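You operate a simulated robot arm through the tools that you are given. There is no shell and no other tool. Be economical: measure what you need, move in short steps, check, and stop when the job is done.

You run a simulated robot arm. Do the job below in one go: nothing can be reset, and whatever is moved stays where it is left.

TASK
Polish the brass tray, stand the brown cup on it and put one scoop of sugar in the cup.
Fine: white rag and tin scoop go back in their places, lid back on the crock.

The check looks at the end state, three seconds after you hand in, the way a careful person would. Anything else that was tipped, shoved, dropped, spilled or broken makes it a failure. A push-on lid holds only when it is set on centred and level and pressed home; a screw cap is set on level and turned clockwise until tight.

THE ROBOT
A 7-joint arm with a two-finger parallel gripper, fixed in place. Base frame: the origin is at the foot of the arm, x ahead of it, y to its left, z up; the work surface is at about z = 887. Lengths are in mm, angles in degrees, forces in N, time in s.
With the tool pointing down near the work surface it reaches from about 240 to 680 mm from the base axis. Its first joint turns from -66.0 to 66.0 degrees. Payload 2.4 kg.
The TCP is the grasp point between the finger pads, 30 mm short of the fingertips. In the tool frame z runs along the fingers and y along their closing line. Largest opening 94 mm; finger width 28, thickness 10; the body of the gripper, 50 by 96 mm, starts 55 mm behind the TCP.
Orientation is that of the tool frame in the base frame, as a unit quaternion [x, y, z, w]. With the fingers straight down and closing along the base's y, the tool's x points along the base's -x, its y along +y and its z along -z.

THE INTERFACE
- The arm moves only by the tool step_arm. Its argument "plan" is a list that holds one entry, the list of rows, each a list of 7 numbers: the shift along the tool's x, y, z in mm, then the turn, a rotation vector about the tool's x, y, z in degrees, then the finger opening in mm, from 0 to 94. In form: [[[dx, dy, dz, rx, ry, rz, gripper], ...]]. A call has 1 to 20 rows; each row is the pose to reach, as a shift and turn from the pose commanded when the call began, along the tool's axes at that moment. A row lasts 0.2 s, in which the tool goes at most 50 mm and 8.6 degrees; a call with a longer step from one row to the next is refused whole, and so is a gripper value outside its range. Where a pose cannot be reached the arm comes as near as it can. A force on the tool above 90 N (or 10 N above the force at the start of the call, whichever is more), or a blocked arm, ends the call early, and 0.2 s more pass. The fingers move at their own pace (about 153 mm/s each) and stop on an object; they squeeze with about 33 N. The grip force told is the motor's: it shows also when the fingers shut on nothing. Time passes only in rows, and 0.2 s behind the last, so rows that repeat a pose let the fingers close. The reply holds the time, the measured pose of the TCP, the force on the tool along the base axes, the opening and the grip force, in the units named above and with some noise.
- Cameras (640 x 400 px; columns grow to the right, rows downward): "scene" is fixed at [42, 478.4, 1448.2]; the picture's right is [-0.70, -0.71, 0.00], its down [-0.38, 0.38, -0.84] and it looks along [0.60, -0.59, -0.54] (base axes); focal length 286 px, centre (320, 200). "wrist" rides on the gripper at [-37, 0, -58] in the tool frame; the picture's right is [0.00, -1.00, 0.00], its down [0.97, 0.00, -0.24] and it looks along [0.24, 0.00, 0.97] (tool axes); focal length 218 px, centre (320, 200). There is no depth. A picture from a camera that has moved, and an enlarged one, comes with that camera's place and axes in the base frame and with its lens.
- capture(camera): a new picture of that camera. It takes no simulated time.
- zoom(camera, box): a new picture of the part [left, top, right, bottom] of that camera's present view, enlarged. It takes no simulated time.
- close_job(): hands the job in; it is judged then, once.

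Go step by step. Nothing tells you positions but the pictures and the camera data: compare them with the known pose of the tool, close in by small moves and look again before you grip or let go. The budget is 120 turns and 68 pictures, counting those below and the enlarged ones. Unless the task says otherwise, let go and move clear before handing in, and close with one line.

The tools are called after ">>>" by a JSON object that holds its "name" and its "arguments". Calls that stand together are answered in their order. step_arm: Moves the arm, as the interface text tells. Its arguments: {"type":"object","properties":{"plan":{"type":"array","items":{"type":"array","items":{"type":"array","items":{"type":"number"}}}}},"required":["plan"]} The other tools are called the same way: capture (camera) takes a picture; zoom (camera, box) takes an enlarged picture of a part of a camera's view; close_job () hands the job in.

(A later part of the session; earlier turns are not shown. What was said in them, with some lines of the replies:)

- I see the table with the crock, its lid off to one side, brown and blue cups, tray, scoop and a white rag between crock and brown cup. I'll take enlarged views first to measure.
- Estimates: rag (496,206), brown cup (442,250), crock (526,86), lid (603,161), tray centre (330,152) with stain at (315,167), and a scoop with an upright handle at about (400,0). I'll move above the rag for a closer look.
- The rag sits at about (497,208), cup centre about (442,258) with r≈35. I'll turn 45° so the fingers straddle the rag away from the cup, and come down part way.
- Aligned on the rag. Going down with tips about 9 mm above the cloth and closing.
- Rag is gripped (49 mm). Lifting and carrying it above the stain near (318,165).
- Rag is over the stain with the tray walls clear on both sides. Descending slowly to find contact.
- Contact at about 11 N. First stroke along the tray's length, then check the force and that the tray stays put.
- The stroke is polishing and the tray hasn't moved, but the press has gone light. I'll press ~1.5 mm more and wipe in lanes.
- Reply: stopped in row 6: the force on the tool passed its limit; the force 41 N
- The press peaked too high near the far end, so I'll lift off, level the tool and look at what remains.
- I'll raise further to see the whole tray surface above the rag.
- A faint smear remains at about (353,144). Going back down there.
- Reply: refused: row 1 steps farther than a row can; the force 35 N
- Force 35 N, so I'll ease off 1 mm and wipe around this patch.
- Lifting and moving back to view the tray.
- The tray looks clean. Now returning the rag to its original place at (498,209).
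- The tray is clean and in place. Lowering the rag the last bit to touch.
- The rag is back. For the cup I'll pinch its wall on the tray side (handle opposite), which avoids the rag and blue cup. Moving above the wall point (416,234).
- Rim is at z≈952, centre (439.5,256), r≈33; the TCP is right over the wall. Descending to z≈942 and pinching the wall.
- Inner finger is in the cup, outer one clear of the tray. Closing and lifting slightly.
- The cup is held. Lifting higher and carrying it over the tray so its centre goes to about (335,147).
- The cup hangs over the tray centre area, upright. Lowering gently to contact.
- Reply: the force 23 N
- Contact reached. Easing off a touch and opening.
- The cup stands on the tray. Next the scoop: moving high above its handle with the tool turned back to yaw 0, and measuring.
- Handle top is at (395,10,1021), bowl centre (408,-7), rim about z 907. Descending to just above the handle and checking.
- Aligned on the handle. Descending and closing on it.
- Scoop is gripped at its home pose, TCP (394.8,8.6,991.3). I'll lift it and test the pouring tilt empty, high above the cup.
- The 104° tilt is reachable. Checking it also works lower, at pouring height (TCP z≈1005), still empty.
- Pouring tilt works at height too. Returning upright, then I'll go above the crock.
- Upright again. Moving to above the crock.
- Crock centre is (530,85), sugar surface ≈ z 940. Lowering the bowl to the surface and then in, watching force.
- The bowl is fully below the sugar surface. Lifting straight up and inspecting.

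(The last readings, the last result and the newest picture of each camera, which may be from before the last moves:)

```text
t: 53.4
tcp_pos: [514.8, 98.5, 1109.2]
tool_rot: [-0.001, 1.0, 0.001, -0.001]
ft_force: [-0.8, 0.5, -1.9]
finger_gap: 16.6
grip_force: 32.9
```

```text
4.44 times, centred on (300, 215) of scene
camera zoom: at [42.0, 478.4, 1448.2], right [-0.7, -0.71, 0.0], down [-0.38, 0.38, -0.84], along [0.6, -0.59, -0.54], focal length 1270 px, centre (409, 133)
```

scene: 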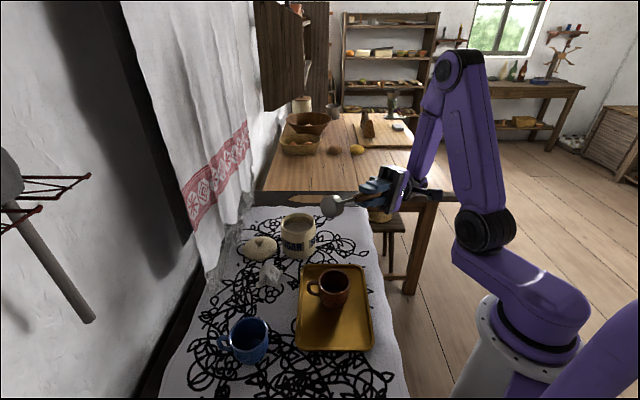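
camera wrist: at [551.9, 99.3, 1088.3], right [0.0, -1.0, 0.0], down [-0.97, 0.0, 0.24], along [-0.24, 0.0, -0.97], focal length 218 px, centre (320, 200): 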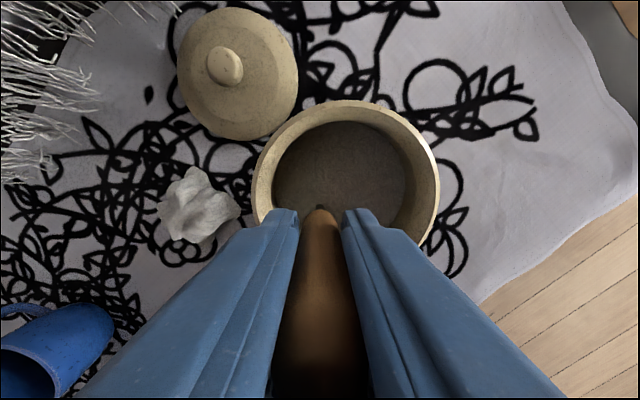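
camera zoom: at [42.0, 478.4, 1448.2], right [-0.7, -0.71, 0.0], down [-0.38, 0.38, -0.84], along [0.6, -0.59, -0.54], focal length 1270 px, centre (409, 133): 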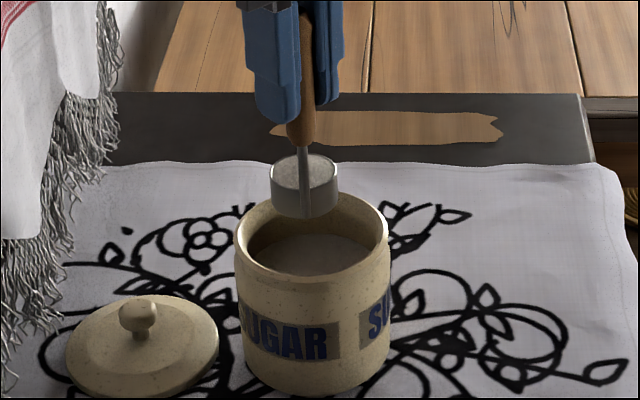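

Scoop is full and level. Carrying it slowly so that its pouring lip is over the cup.

>>> {"name": "step_arm", "arguments": {"plan": [[[8, 3, 0, 0, 0, 0, 0], [24, 10, 0, 0, 0, 0, 0], [44, 19, 0, 0, 0, 0, 0], [64, 28, 0, 0, 0, 0, 0], [84, 37, 0, 0, 0, 0, 0], [104, 46, 0, 0, 0, 0, 0], [124, 55, 0, 0, 0, 0, 0], [144, 63, 5, 0, 0, 0, 0], [164, 72, 15, 0, 0, 0, 0], [182, 80, 25, 0, 0, 0, 0], [191, 84, 34, 0, 0, 0, 0], [193, 85, 39, 0, 0, 0, 0], [193, 85, 39, 0, 0, 0, 0]]]}}

>>> {"name": "zoom", "arguments": {"camera": "scene", "box": [260, 190, 400, 320]}}

>>> {"name": "capture", "arguments": {"camera": "wrist"}}

```text
t: 56.1
tcp_pos: [322.3, 185.7, 1069.9]
tool_rot: [-0.001, 1.0, 0.001, 0.0]
ft_force: [-0.7, -0.6, -0.2]
finger_gap: 16.7
grip_force: 33.0
```

```text
3.08 times, centred on (330, 255) of scene
camera zoom: at [42.0, 478.4, 1448.2], right [-0.7, -0.71, 0.0], down [-0.38, 0.38, -0.84], along [0.6, -0.59, -0.54], focal length 879 px, centre (289, 31)
```

zoom: 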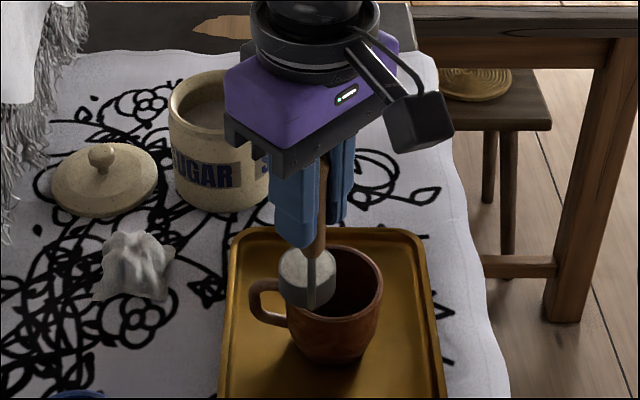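

```text
28 pictures are left
camera wrist: at [359.2, 184.4, 1129.2], right [0.0, -1.0, 0.0], down [-0.97, 0.0, 0.24], along [-0.24, 0.0, -0.97], focal length 218 px, centre (320, 200)
```

wrist: 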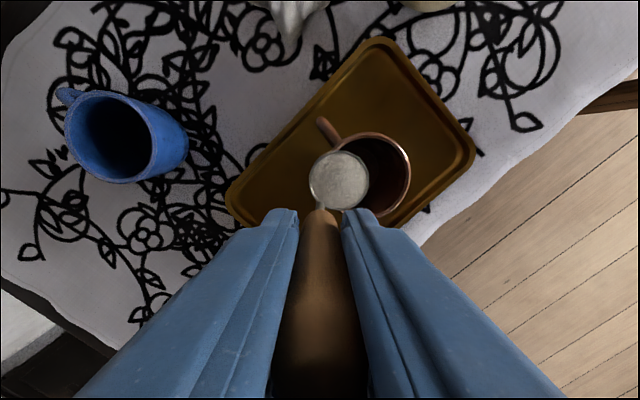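

Lip is over the cup. Tilting about the lip point, in a controlled way up to 80°.

>>> {"name": "step_arm", "arguments": {"plan": [[[0, -12, -3.9, -8, 0, 0, 0], [0, -24.5, -5.9, -16, 0, 0, 0], [0, -37.1, -6.3, -24, 0, 0, 0], [0, -49.6, -5, -32, 0, 0, 0], [0, -61.8, -1.8, -40, 0, 0, 0], [0, -61.8, -1.8, -40, 0, 0, 0], [0, -73.5, 2.9, -48, 0, 0, 0], [0, -73.5, 2.9, -48, 0, 0, 0], [0, -84.4, 9.2, -56, 0, 0, 0], [0, -84.4, 9.2, -56, 0, 0, 0], [0, -94.3, 17.1, -64, 0, 0, 0], [0, -94.3, 17.1, -64, 0, 0, 0], [0, -103, 26.1, -72, 0, 0, 0], [0, -103, 26.1, -72, 0, 0, 0], [0, -110.4, 36.4, -80, 0, 0, 0], [0, -110.4, 36.4, -80, 0, 0, 0]]]}}

>>> {"name": "zoom", "arguments": {"camera": "scene", "box": [260, 190, 400, 320]}}

>>> {"name": "capture", "arguments": {"camera": "wrist"}}

```text
t: 59.5
tcp_pos: [322.2, 71.3, 1034.8]
tool_rot: [-0.001, 0.765, 0.644, 0.0]
ft_force: [-0.2, -0.5, -1.3]
finger_gap: 16.9
grip_force: 32.6
```

```text
3.08 times, centred on (330, 255) of scene
camera zoom: at [42.0, 478.4, 1448.2], right [-0.7, -0.71, 0.0], down [-0.38, 0.38, -0.84], along [0.6, -0.59, -0.54], focal length 879 px, centre (289, 31)
```

zoom: 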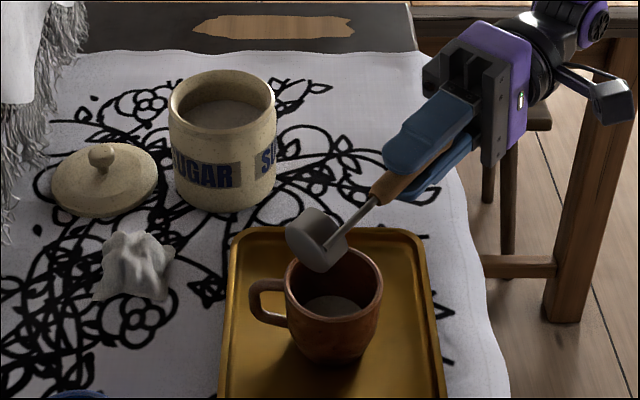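

```text
26 pictures are left
camera wrist: at [359.7, 15.9, 1045.3], right [0.0, -0.17, -0.99], down [-0.97, -0.24, 0.04], along [-0.24, 0.96, -0.17], focal length 218 px, centre (320, 200)
```

wrist: 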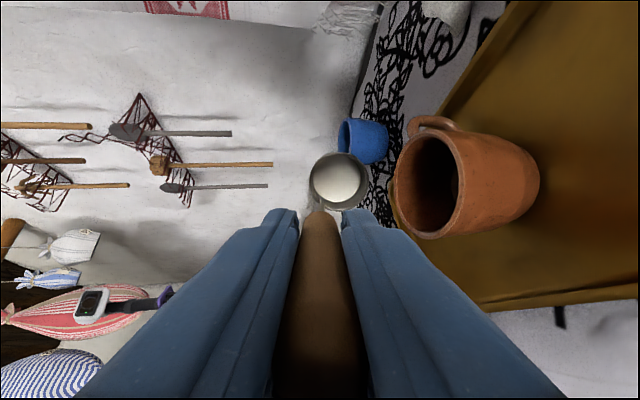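

Sugar is in the cup. Tilting on to 112° to be sure the scoop is empty, then checking.

>>> {"name": "step_arm", "arguments": {"plan": [[[0, -12, -3.8, -8, 0, 0, 0], [0, -24.5, -5.9, -16, 0, 0, 0], [0, -37.1, -6.3, -24, 0, 0, 0], [0, -49.6, -5, -32, 0, 0, 0], [0, -49.6, -5, -32, 0, 0, 0], [0, -49.6, -5, -32, 0, 0, 0]]]}}

>>> {"name": "zoom", "arguments": {"camera": "wrist", "box": [270, 110, 550, 290]}}

```text
t: 61.0
tcp_pos: [322.5, 59.6, 986.7]
tool_rot: [0.0, 0.559, 0.829, -0.001]
ft_force: [-0.1, 0.1, -0.6]
finger_gap: 16.7
grip_force: 32.8
```

```text
2.22 times, centred on (410, 200) of wrist
camera zoom: at [359.8, 6.2, 965.0], right [0.0, 0.38, -0.93], down [-0.97, -0.22, -0.09], along [-0.24, 0.9, 0.37], focal length 485 px, centre (120, 200)
```

zoom: 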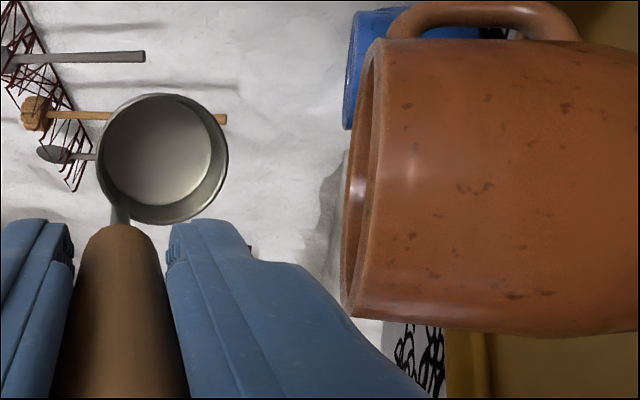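

Scoop is empty. Raising and turning it upright again.

>>> {"name": "step_arm", "arguments": {"plan": [[[0, 37, 15, 0, 0, 0, 0], [0, 74, 30, 0, 0, 0, 0], [0, 111, 45, 0, 0, 0, 0], [0, 121, 49, 8, 0, 0, 0], [0, 121, 49, 16, 0, 0, 0], [0, 121, 49, 24, 0, 0, 0], [0, 121, 49, 32, 0, 0, 0], [0, 121, 49, 40, 0, 0, 0], [0, 121, 49, 48, 0, 0, 0], [0, 121, 49, 56, 0, 0, 0], [0, 121, 49, 64, 0, 0, 0], [0, 121, 49, 72, 0, 0, 0], [0, 121, 49, 80, 0, 0, 0], [0, 121, 49, 88, 0, 0, 0], [0, 121, 49, 96, 0, 0, 0], [0, 121, 49, 104, 0, 0, 0], [0, 121, 49, 112, 0, 0, 0], [0, 121, 49, 112, 0, 0, 0]]]}}

>>> {"name": "zoom", "arguments": {"camera": "scene", "box": [260, 190, 400, 320]}}

```text
t: 64.8
tcp_pos: [321.8, 59.9, 1116.6]
tool_rot: [-0.001, 1.0, 0.0, 0.0]
ft_force: [0.5, 0.9, -1.7]
finger_gap: 16.9
grip_force: 33.0
```

```text
3.08 times, centred on (330, 255) of scene
camera zoom: at [42.0, 478.4, 1448.2], right [-0.7, -0.71, 0.0], down [-0.38, 0.38, -0.84], along [0.6, -0.59, -0.54], focal length 879 px, centre (289, 31)
```

zoom: 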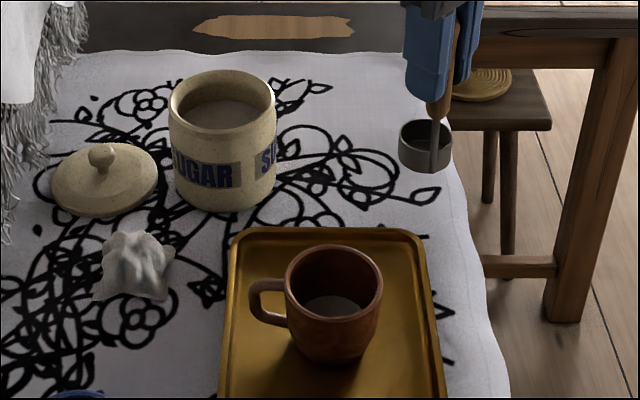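

No spill, sugar in the cup. Returning the scoop to its spot at (394.8,8.6).

>>> {"name": "step_arm", "arguments": {"plan": [[[-25, -17, 0, 0, 0, 0, 0], [-50, -35, 0, 0, 0, 0, 0], [-73, -51.3, 0, 0, 0, 0, 0], [-73, -51.3, 40, 0, 0, 0, 0], [-73, -51.3, 80, 0, 0, 0, 0], [-73, -51.3, 110, 0, 0, 0, 0], [-73, -51.3, 121, 0, 0, 0, 0], [-73, -51.3, 121, 0, 0, 0, 0]]]}}

>>> {"name": "zoom", "arguments": {"camera": "scene", "box": [290, 180, 430, 290]}}

```text
t: 66.5
tcp_pos: [395.4, 9.8, 995.5]
tool_rot: [-0.002, 1.0, 0.001, -0.001]
ft_force: [-4.1, 0.3, 12.1]
finger_gap: 16.8
grip_force: 33.1
```

```text
3.64 times, centred on (360, 235) of scene
camera zoom: at [41.7, 478.4, 1448.2], right [-0.7, -0.71, 0.0], down [-0.38, 0.38, -0.84], along [0.6, -0.59, -0.54], focal length 1039 px, centre (174, 73)
```

zoom: 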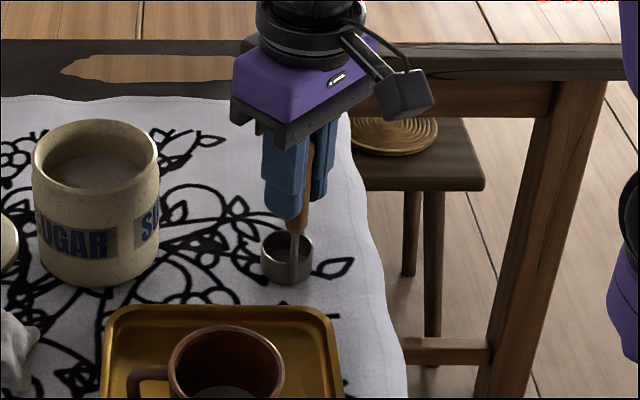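

Contact came 4 mm early, and the scoop may be slightly tilted in the grip. Taking a closer wrist look.

>>> {"name": "zoom", "arguments": {"camera": "wrist", "box": [240, 120, 440, 250]}}

>>> {"name": "zoom", "arguments": {"camera": "scene", "box": [325, 205, 385, 260]}}

```text
3.08 times, centred on (340, 185) of wrist
camera zoom: at [432.9, 9.3, 1053.7], right [0.0, -1.0, 0.0], down [-0.97, 0.0, 0.24], along [-0.24, 0.0, -0.97], focal length 672 px, centre (258, 246)
```

zoom: 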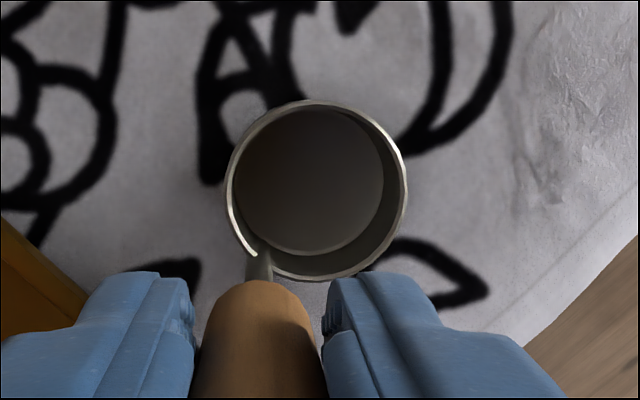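

```text
7.27 times, centred on (355, 232) of scene
camera zoom: at [41.7, 478.4, 1448.2], right [-0.7, -0.71, 0.0], down [-0.38, 0.38, -0.84], along [0.6, -0.59, -0.54], focal length 2078 px, centre (66, -36)
```

zoom: 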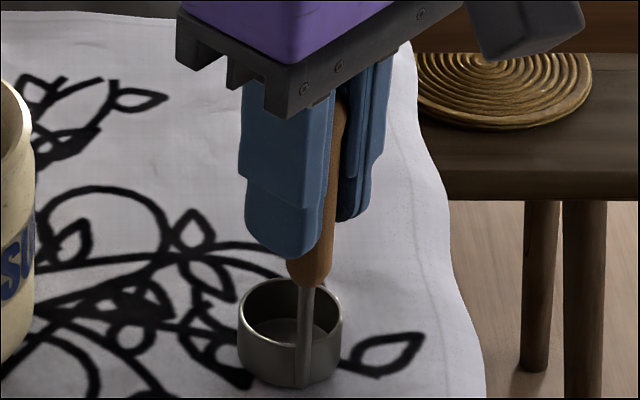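

The bowl is within 2 mm of its place. Small correction, then release and retreat.

>>> {"name": "step_arm", "arguments": {"plan": [[[1, -1.5, -1.2, 0, 0, 0, 0], [1, -1.5, -0.6, 0, 0, 0, 0], [1, -1.5, -0.6, 0, 0, 0, 22], [1, -1.5, -0.6, 0, 0, 0, 30], [1, -1.5, -0.6, 0, 0, 0, 50], [1, -1.5, -0.6, 0, 0, 0, 70], [1, -1.5, -30, 0, 0, 0, 70], [1, -1.5, -70, 0, 0, 0, 70], [1, -1.5, -100, 0, 0, 0, 70]]]}}

>>> {"name": "zoom", "arguments": {"camera": "scene", "box": [290, 180, 430, 290]}}

```text
t: 68.5
tcp_pos: [393.9, 7.1, 1095.4]
tool_rot: [-0.001, 1.0, 0.001, 0.0]
ft_force: [-0.3, 0.9, 1.0]
finger_gap: 70.0
grip_force: 0.0
```

```text
3.64 times, centred on (360, 235) of scene
camera zoom: at [42.0, 478.4, 1448.2], right [-0.7, -0.71, 0.0], down [-0.38, 0.38, -0.84], along [0.6, -0.59, -0.54], focal length 1039 px, centre (174, 73)
```

zoom: 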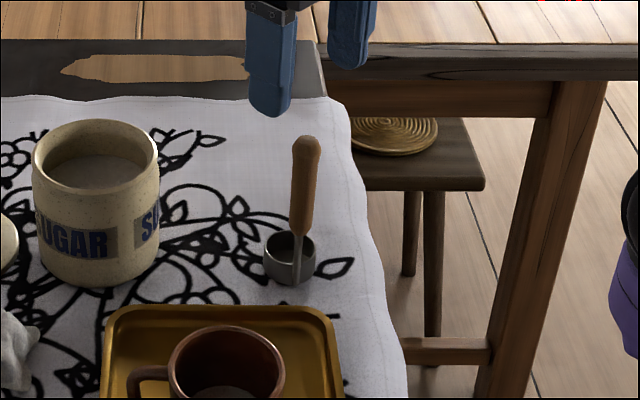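

Scoop stands back in its place. Next the lid: knob estimated at about (604,165); moving above it, keeping clear of the hanging towel.

>>> {"name": "step_arm", "arguments": {"plan": [[[-35, 25, 0, 0, 0, 0, 70], [-70, 50, 0, 0, 0, 0, 60], [-105, 75, 0, 0, 0, 0, 60], [-140, 100, 0, 0, 0, 0, 60], [-175, 130, 0, 0, 0, 0, 60], [-210, 158, 10, 0, 0, 0, 60], [-210, 158, 45, 0, 0, 0, 60], [-210, 158, 75, 0, 0, 0, 60], [-210, 158, 75, 0, 0, 0, 60]]]}}

>>> {"name": "capture", "arguments": {"camera": "wrist"}}

>>> {"name": "zoom", "arguments": {"camera": "scene", "box": [210, 170, 350, 290]}}

```text
t: 70.5
tcp_pos: [602.9, 165.4, 1020.4]
tool_rot: [-0.001, 1.0, 0.0, 0.0]
ft_force: [-0.6, -0.3, 0.4]
finger_gap: 59.7
grip_force: 0.2
```

```text
19 pictures are left
camera wrist: at [640.8, 165.8, 1079.0], right [0.0, -1.0, 0.0], down [-0.97, 0.0, 0.24], along [-0.24, 0.0, -0.97], focal length 218 px, centre (320, 200)
```

wrist: 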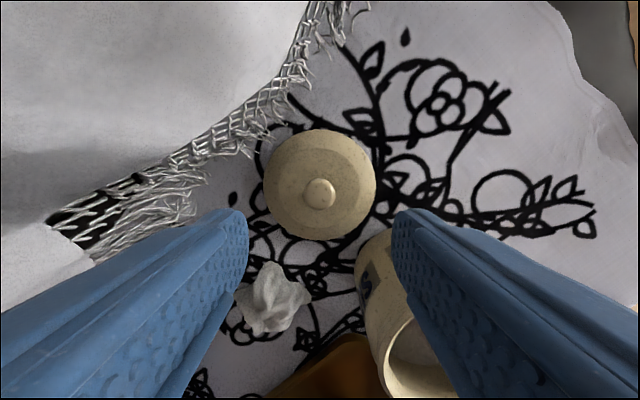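

```text
3.33 times, centred on (280, 230) of scene
camera zoom: at [42.0, 478.4, 1448.2], right [-0.7, -0.71, 0.0], down [-0.38, 0.38, -0.84], along [0.6, -0.59, -0.54], focal length 952 px, centre (453, 100)
```

zoom: 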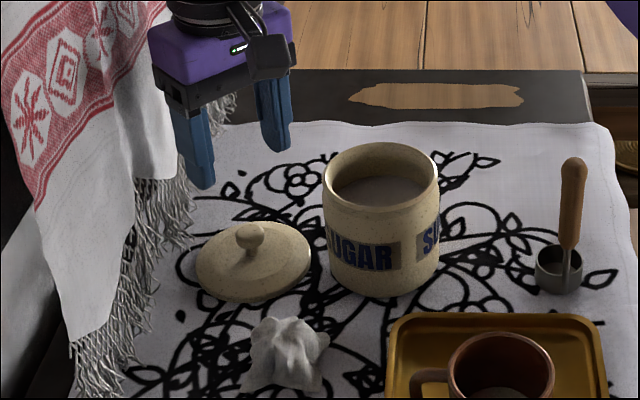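

Knob at (606,165.5), about z 915. Descending with fingers on either side of it; tips to z≈908.

>>> {"name": "step_arm", "arguments": {"plan": [[[-3, 0, 30, 0, 0, 0, 60], [-3, 0, 55, 0, 0, 0, 60], [-3, 0, 70, 0, 0, 0, 60], [-3, 0, 77, 0, 0, 0, 60], [-3, 0, 82, 0, 0, 0, 60], [-3, 0, 82, 0, 0, 0, 60]]]}}

>>> {"name": "capture", "arguments": {"camera": "wrist"}}

>>> {"name": "zoom", "arguments": {"camera": "scene", "box": [230, 210, 300, 265]}}

```text
t: 72.0
tcp_pos: [605.9, 165.7, 938.8]
tool_rot: [-0.001, 1.0, 0.001, 0.0]
ft_force: [0.4, 0.1, 0.9]
finger_gap: 59.9
grip_force: 0.1
```

```text
17 pictures are left
camera wrist: at [643.9, 166.0, 997.1], right [0.0, -1.0, 0.0], down [-0.97, 0.0, 0.24], along [-0.24, 0.0, -0.97], focal length 218 px, centre (320, 200)
```

wrist: 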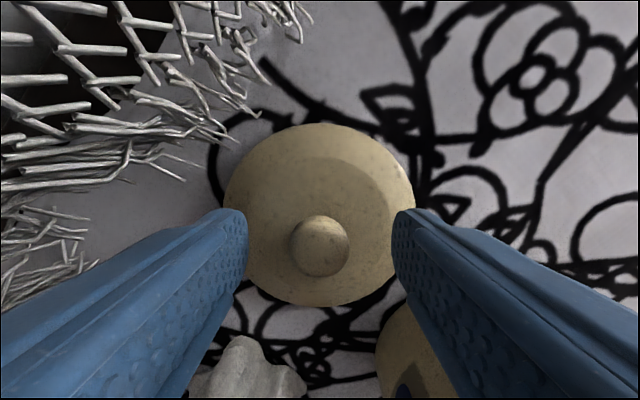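

```text
7.27 times, centred on (265, 238) of scene
camera zoom: at [42.0, 478.4, 1448.2], right [-0.7, -0.71, 0.0], down [-0.38, 0.38, -0.84], along [0.6, -0.59, -0.54], focal length 2078 px, centre (720, -73)
```

zoom: 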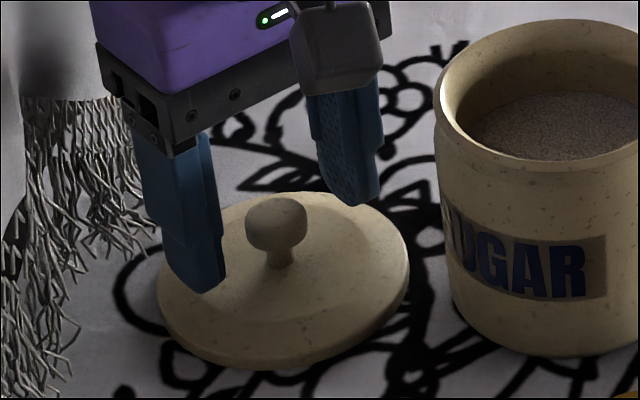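

Fingers straddle the knob. Lowering 2 mm more, closing and lifting.

>>> {"name": "step_arm", "arguments": {"plan": [[[1, 0, 2, 0, 0, 0, 50], [1, 0, 2, 0, 0, 0, 30], [1, 0, 2, 0, 0, 0, 0], [1, 0, 2, 0, 0, 0, 0], [1, 0, 2, 0, 0, 0, 0], [1, 0, -15, 0, 0, 0, 0], [1, 0, -40, 0, 0, 0, 0], [1, 0, -80, 0, 0, 0, 0], [1, 0, -80, 0, 0, 0, 0]]]}}

>>> {"name": "capture", "arguments": {"camera": "wrist"}}

>>> {"name": "zoom", "arguments": {"camera": "scene", "box": [220, 170, 340, 260]}}

```text
t: 74.0
tcp_pos: [606.4, 166.7, 1019.9]
tool_rot: [0.0, 1.0, 0.001, 0.0]
ft_force: [0.2, 0.0, -0.8]
finger_gap: 22.4
grip_force: 33.2
```

```text
15 pictures are left
camera wrist: at [643.5, 167.1, 1078.4], right [0.0, -1.0, 0.0], down [-0.97, 0.0, 0.24], along [-0.24, 0.0, -0.97], focal length 218 px, centre (320, 200)
```

wrist: 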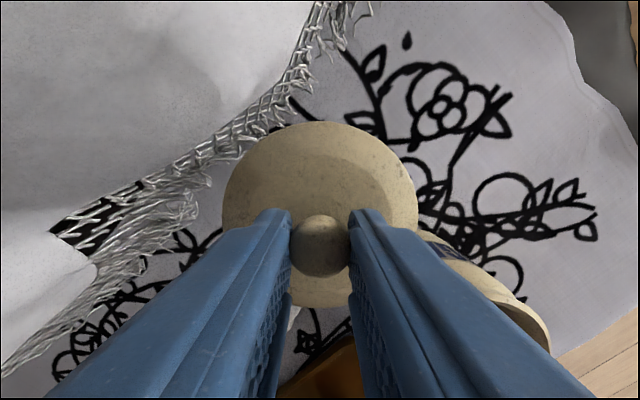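

```text
4.44 times, centred on (280, 215) of scene
camera zoom: at [42.0, 478.4, 1448.2], right [-0.7, -0.71, 0.0], down [-0.38, 0.38, -0.84], along [0.6, -0.59, -0.54], focal length 1270 px, centre (498, 133)
```

zoom: 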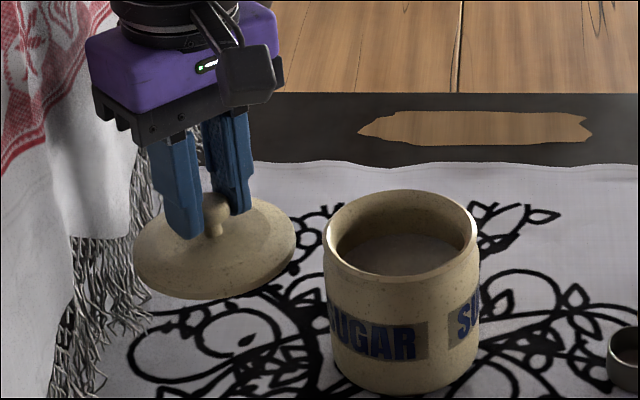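

The lid is held level by the knob. Moving it above the crock centre (525,85.5) for alignment.

>>> {"name": "step_arm", "arguments": {"plan": [[[0, 0, -20, 0, 0, 0, 0], [20, -20, -30, 0, 0, 0, 0], [41, -41, -30, 0, 0, 0, 0], [61, -61, -30, 0, 0, 0, 0], [81.4, -81.2, -25, 0, 0, 0, 0], [81.4, -81.2, -15, 0, 0, 0, 0], [81.4, -81.2, -15, 0, 0, 0, 0]]]}}

>>> {"name": "capture", "arguments": {"camera": "wrist"}}

>>> {"name": "zoom", "arguments": {"camera": "scene", "box": [250, 170, 350, 260]}}

```text
t: 75.5
tcp_pos: [525.4, 83.9, 1034.2]
tool_rot: [-0.001, 1.0, 0.001, 0.0]
ft_force: [0.5, 0.8, -1.5]
finger_gap: 22.2
grip_force: 32.9
```

```text
13 pictures are left
camera wrist: at [562.9, 84.8, 1092.3], right [0.0, -1.0, 0.0], down [-0.97, 0.0, 0.24], along [-0.24, 0.0, -0.97], focal length 218 px, centre (320, 200)
```

wrist: 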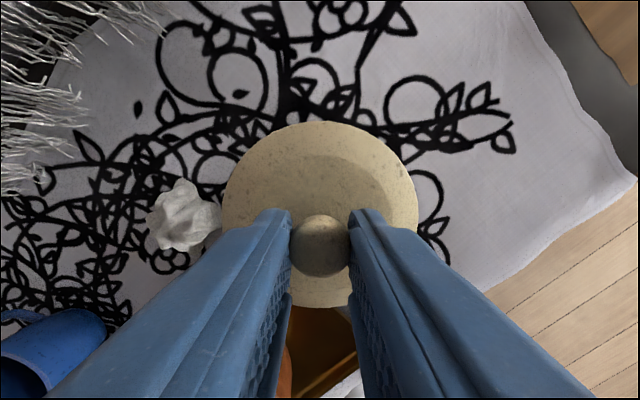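

```text
4.44 times, centred on (300, 215) of scene
camera zoom: at [42.0, 478.4, 1448.2], right [-0.7, -0.71, 0.0], down [-0.38, 0.38, -0.84], along [0.6, -0.59, -0.54], focal length 1270 px, centre (409, 133)
```

zoom: 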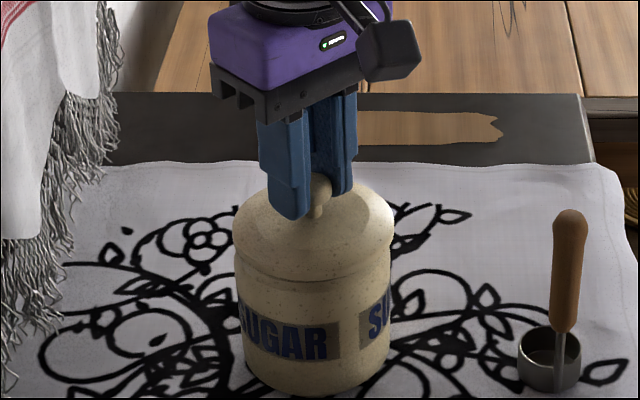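

Lid appears ~2–3 mm off along the scene's right axis; shifting to (526.5,86.3) and lowering to just above the rim.

>>> {"name": "step_arm", "arguments": {"plan": [[[-1.2, 2.3, 0, 0, 0, 0, 0], [-1.2, 2.3, 6, 0, 0, 0, 0], [-1.2, 2.3, 12, 0, 0, 0, 0], [-1.2, 2.3, 12, 0, 0, 0, 0]]]}}

>>> {"name": "zoom", "arguments": {"camera": "scene", "box": [270, 190, 330, 260]}}

```text
t: 76.5
tcp_pos: [526.7, 87.3, 1025.4]
tool_rot: [-0.001, 1.0, 0.001, 0.005]
ft_force: [0.2, -3.1, 34.4]
finger_gap: 22.4
grip_force: 33.3
```

```text
5.71 times, centred on (300, 225) of scene
camera zoom: at [41.5, 478.2, 1448.3], right [-0.7, -0.71, 0.0], down [-0.38, 0.38, -0.84], along [0.6, -0.59, -0.54], focal length 1632 px, centre (434, 57)
```

zoom: 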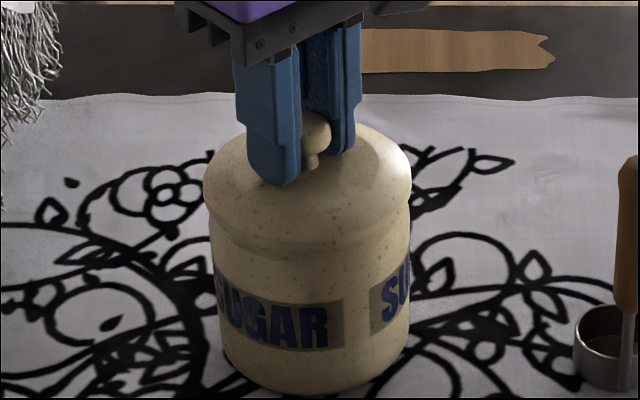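

The lid touches at TCP z≈1025, about 1.5 mm off my refined crock centre (525.7,85.5). Easing up, shifting and pressing again to see if it drops further.

>>> {"name": "step_arm", "arguments": {"plan": [[[0, 0, -3, 0, 0, 0, 0], [1, -1.7, -3, 0, 0, 0, 0], [1, -1.7, -1, 0, 0, 0, 0], [1, -1.7, 0.5, 0, 0, 0, 0], [1, -1.7, 0.5, 0, 0, 0, 0]]]}}

```text
t: 77.8
tcp_pos: [525.0, 86.0, 1022.8]
tool_rot: [-0.001, 1.0, 0.002, 0.002]
ft_force: [-0.1, 7.8, 35.7]
finger_gap: 22.4
grip_force: 32.8
```

It went lower with a side force pushing to +y. Shifting +0.8 mm in y and pressing further.

>>> {"name": "step_arm", "arguments": {"plan": [[[0, 0.8, 0, 0, 0, 0, 0], [0, 0.8, 1, 0, 0, 0, 0], [0, 0.8, 2, 0, 0, 0, 0], [0, 0.8, 3, 0, 0, 0, 0], [0, 0.8, 3, 0, 0, 0, 0]]]}}

>>> {"name": "zoom", "arguments": {"camera": "scene", "box": [270, 190, 330, 260]}}

```text
t: 79.0
tcp_pos: [526.0, 84.8, 1022.9]
tool_rot: [-0.001, 1.0, 0.002, 0.005]
ft_force: [-12.2, 6.3, 58.2]
finger_gap: 22.2
grip_force: 33.1
```

```text
5.71 times, centred on (300, 225) of scene
camera zoom: at [40.7, 478.4, 1448.2], right [-0.7, -0.71, 0.0], down [-0.38, 0.38, -0.84], along [0.6, -0.59, -0.54], focal length 1632 px, centre (434, 57)
```

zoom: 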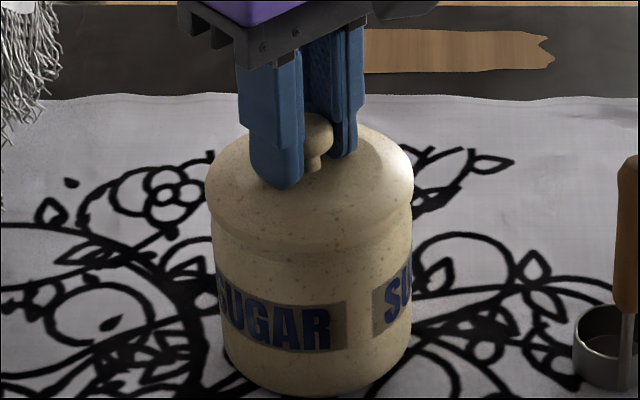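

Zooming in tight on the seam to judge the seating.

>>> {"name": "zoom", "arguments": {"camera": "scene", "box": [288, 212, 320, 232]}}

```text
16.00 times, centred on (304, 222) of scene
camera zoom: at [40.7, 478.4, 1448.2], right [-0.7, -0.71, 0.0], down [-0.38, 0.38, -0.84], along [0.6, -0.59, -0.54], focal length 4571 px, centre (576, -152)
```

zoom: 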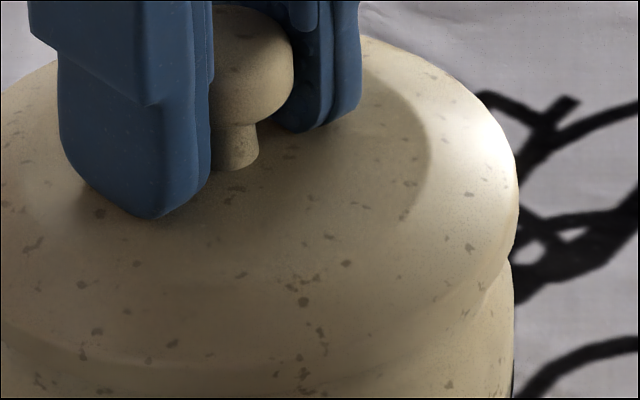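

I'll release the lid so it can settle freely, back off and look from above before pressing it from the top.

>>> {"name": "step_arm", "arguments": {"plan": [[[0, 0, -2, 0, 0, 0, 0], [0, 0, -3, 0, 0, 0, 0], [0, 0, -3, 0, 0, 0, 30], [0, 0, -3, 0, 0, 0, 45], [0, 0, -3, 0, 0, 0, 60], [0, 0, -25, 0, 0, 0, 60], [0, 0, -60, 0, 0, 0, 60], [0, 0, -85, 0, 0, 0, 60], [0, 0, -85, 0, 0, 0, 60]]]}}

>>> {"name": "zoom", "arguments": {"camera": "wrist", "box": [220, 100, 420, 260]}}

>>> {"name": "zoom", "arguments": {"camera": "scene", "box": [272, 200, 328, 240]}}

```text
t: 81.0
tcp_pos: [525.2, 86.9, 1103.9]
tool_rot: [-0.001, 1.0, 0.001, 0.0]
ft_force: [-0.1, 0.9, -0.3]
finger_gap: 60.0
grip_force: 0.0
```

```text
2.50 times, centred on (320, 180) of wrist
camera zoom: at [562.2, 85.7, 1162.1], right [0.0, -1.0, 0.0], down [-0.97, 0.0, 0.24], along [-0.24, 0.0, -0.97], focal length 546 px, centre (320, 250)
```

zoom: 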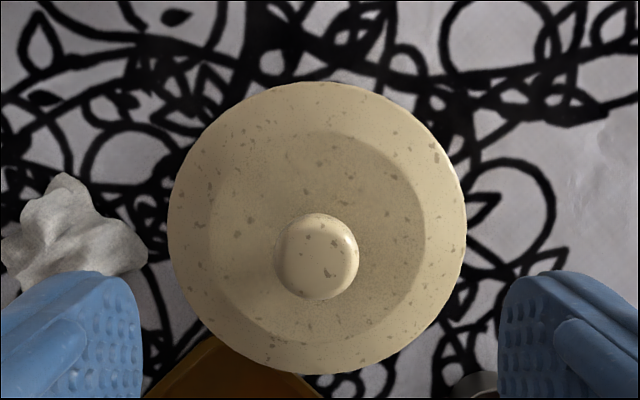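

```text
10.00 times, centred on (300, 220) of scene
camera zoom: at [42.0, 478.4, 1448.2], right [-0.7, -0.71, 0.0], down [-0.38, 0.38, -0.84], along [0.6, -0.59, -0.54], focal length 2857 px, centre (520, 0)
```

zoom: 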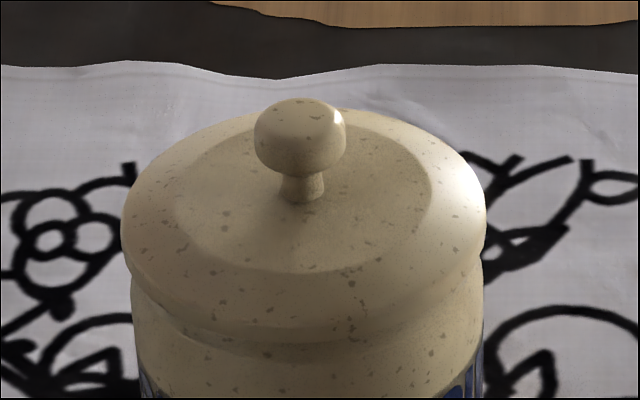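

The lid looks level and nearly centred. I'll close the fingers and press straight down on the knob's top at (521,86.8).

>>> {"name": "step_arm", "arguments": {"plan": [[[4.2, 0, 10, 0, 0, 0, 30], [4.2, 0, 30, 0, 0, 0, 0], [4.2, 0, 50, 0, 0, 0, 0], [4.2, 0, 58, 0, 0, 0, 0], [4.2, 0, 62, 0, 0, 0, 0], [4.2, 0, 64, 0, 0, 0, 0], [4.2, 0, 66, 0, 0, 0, 0], [4.2, 0, 66, 0, 0, 0, 0]]]}}

>>> {"name": "zoom", "arguments": {"camera": "scene", "box": [272, 195, 328, 235]}}

```text
t: 82.4
tcp_pos: [520.8, 85.3, 1047.8]
tool_rot: [-0.001, 1.0, 0.002, 0.005]
ft_force: [-10.3, -1.3, 19.5]
finger_gap: 0.0
grip_force: 32.7
stopped in row 7: the force on the tool passed its limit (the readings are from after the stop); the commanded pose is now the measured one
```

```text
10.00 times, centred on (300, 215) of scene
camera zoom: at [41.4, 478.3, 1448.2], right [-0.7, -0.71, 0.0], down [-0.38, 0.38, -0.84], along [0.6, -0.59, -0.54], focal length 2857 px, centre (520, 50)
```

zoom: 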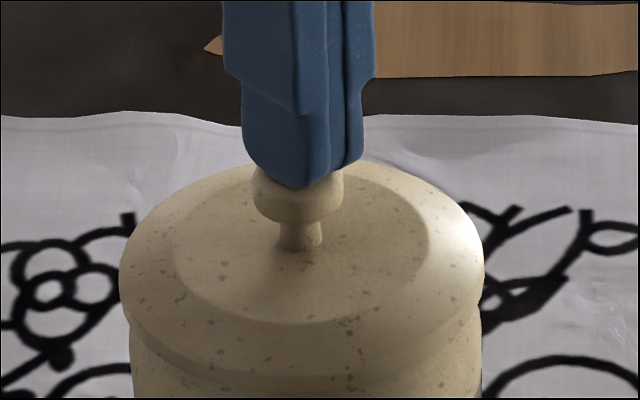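

Contact with the knob top at TCP z≈1048. I'll press once more, centred and more gently (several small steps), and watch whether z drops.

>>> {"name": "step_arm", "arguments": {"plan": [[[0, 1.5, -4, 0.3, 0, 0, 0], [0, 1.5, -1, 0.3, 0, 0, 0], [0, 1.5, 1, 0.3, 0, 0, 0], [0, 1.5, 2, 0.3, 0, 0, 0], [0, 1.5, 3, 0.3, 0, 0, 0], [0, 1.5, 4, 0.3, 0, 0, 0], [0, 1.5, 4, 0.3, 0, 0, 0]]]}}

```text
t: 84.0
tcp_pos: [523.0, 87.1, 1048.5]
tool_rot: [0.0, 1.0, -0.001, 0.01]
ft_force: [-15.0, -1.8, 65.2]
finger_gap: 0.0
grip_force: 33.1
```

Firm stop under 65 N with no further travel. Retreating straight up and inspecting.

>>> {"name": "step_arm", "arguments": {"plan": [[[0, 0, -3, 0, 0, 0, 0], [0, 0, -30, 0, 0, 0, 0], [0, 0, -70, 0, 0, 0, 0], [0, 0, -100, 0, 0, 0, 0], [0, 0, -100, 0, 0, 0, 0]]]}}

>>> {"name": "zoom", "arguments": {"camera": "scene", "box": [272, 200, 328, 240]}}

```text
t: 85.2
tcp_pos: [520.1, 86.8, 1143.7]
tool_rot: [0.0, 1.0, 0.0, 0.005]
ft_force: [-0.1, 0.0, -0.3]
finger_gap: 0.3
grip_force: 32.8
```

```text
10.00 times, centred on (300, 220) of scene
camera zoom: at [42.0, 478.4, 1448.2], right [-0.7, -0.71, 0.0], down [-0.38, 0.38, -0.84], along [0.6, -0.59, -0.54], focal length 2857 px, centre (520, 0)
```

zoom: 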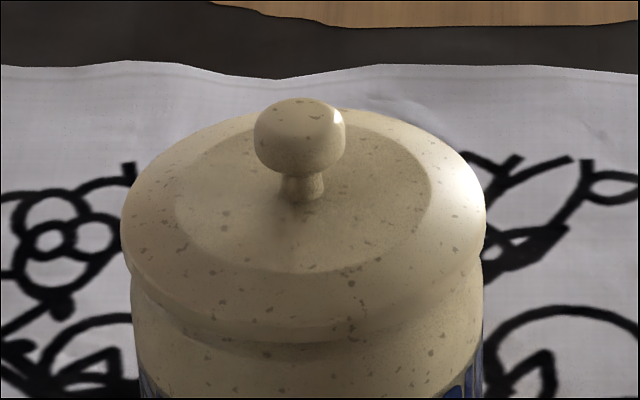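

The lid did not move, so it's at its stop. One closer look along the seam to confirm it's level all round.

>>> {"name": "zoom", "arguments": {"camera": "scene", "box": [282, 220, 304, 236]}}

>>> {"name": "zoom", "arguments": {"camera": "scene", "box": [302, 216, 324, 232]}}

```text
16.00 times, centred on (293, 228) of scene
camera zoom: at [42.0, 478.4, 1448.2], right [-0.7, -0.71, 0.0], down [-0.38, 0.38, -0.84], along [0.6, -0.59, -0.54], focal length 4571 px, centre (752, -248)
```

zoom: 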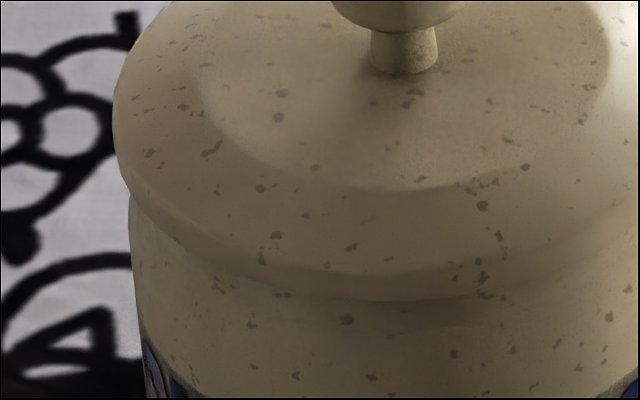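

```text
16.00 times, centred on (313, 224) of scene
camera zoom: at [42.0, 478.4, 1448.2], right [-0.7, -0.71, 0.0], down [-0.38, 0.38, -0.84], along [0.6, -0.59, -0.54], focal length 4571 px, centre (432, -184)
```

zoom: 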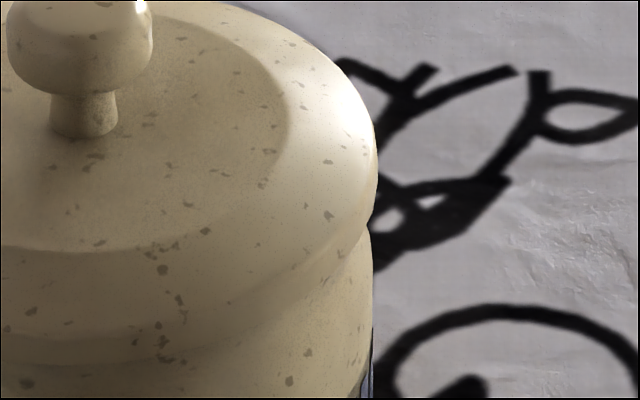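

The lid's edge sits at rim level all round (about z 979 left, front and right), so it is level with no gap. One last overall check.

>>> {"name": "zoom", "arguments": {"camera": "scene", "box": [200, 190, 420, 370]}}

```text
2.22 times, centred on (310, 280) of scene
camera zoom: at [42.0, 478.4, 1448.2], right [-0.7, -0.71, 0.0], down [-0.38, 0.38, -0.84], along [0.6, -0.59, -0.54], focal length 635 px, centre (342, 22)
```

zoom: 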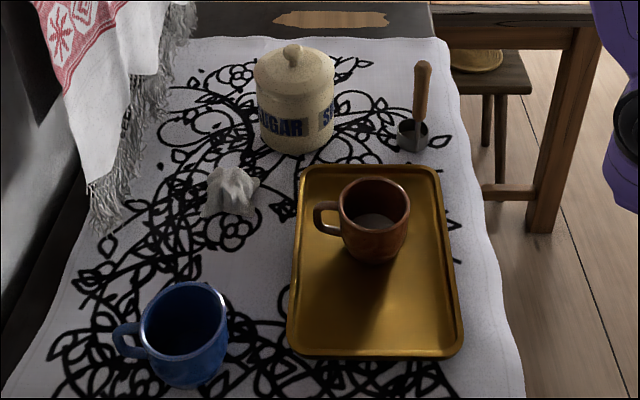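

The overall view shows the tray polished with the brown cup and its sugar on it. The rag and scoop are back in place, the crock is lidded and the arm is clear, so I'm handing in.

>>> {"name": "close_job", "arguments": {}}

```text
The job is handed in.
```

The job is handed in: the tray is polished, the brown cup stands on it with one scoop of sugar, the rag and scoop are back within a few mm of where they were, and the lid is on the crock, level and pressed to a firm stop (about 1 mm off centre, and I couldn't see inside to confirm it is fully home).
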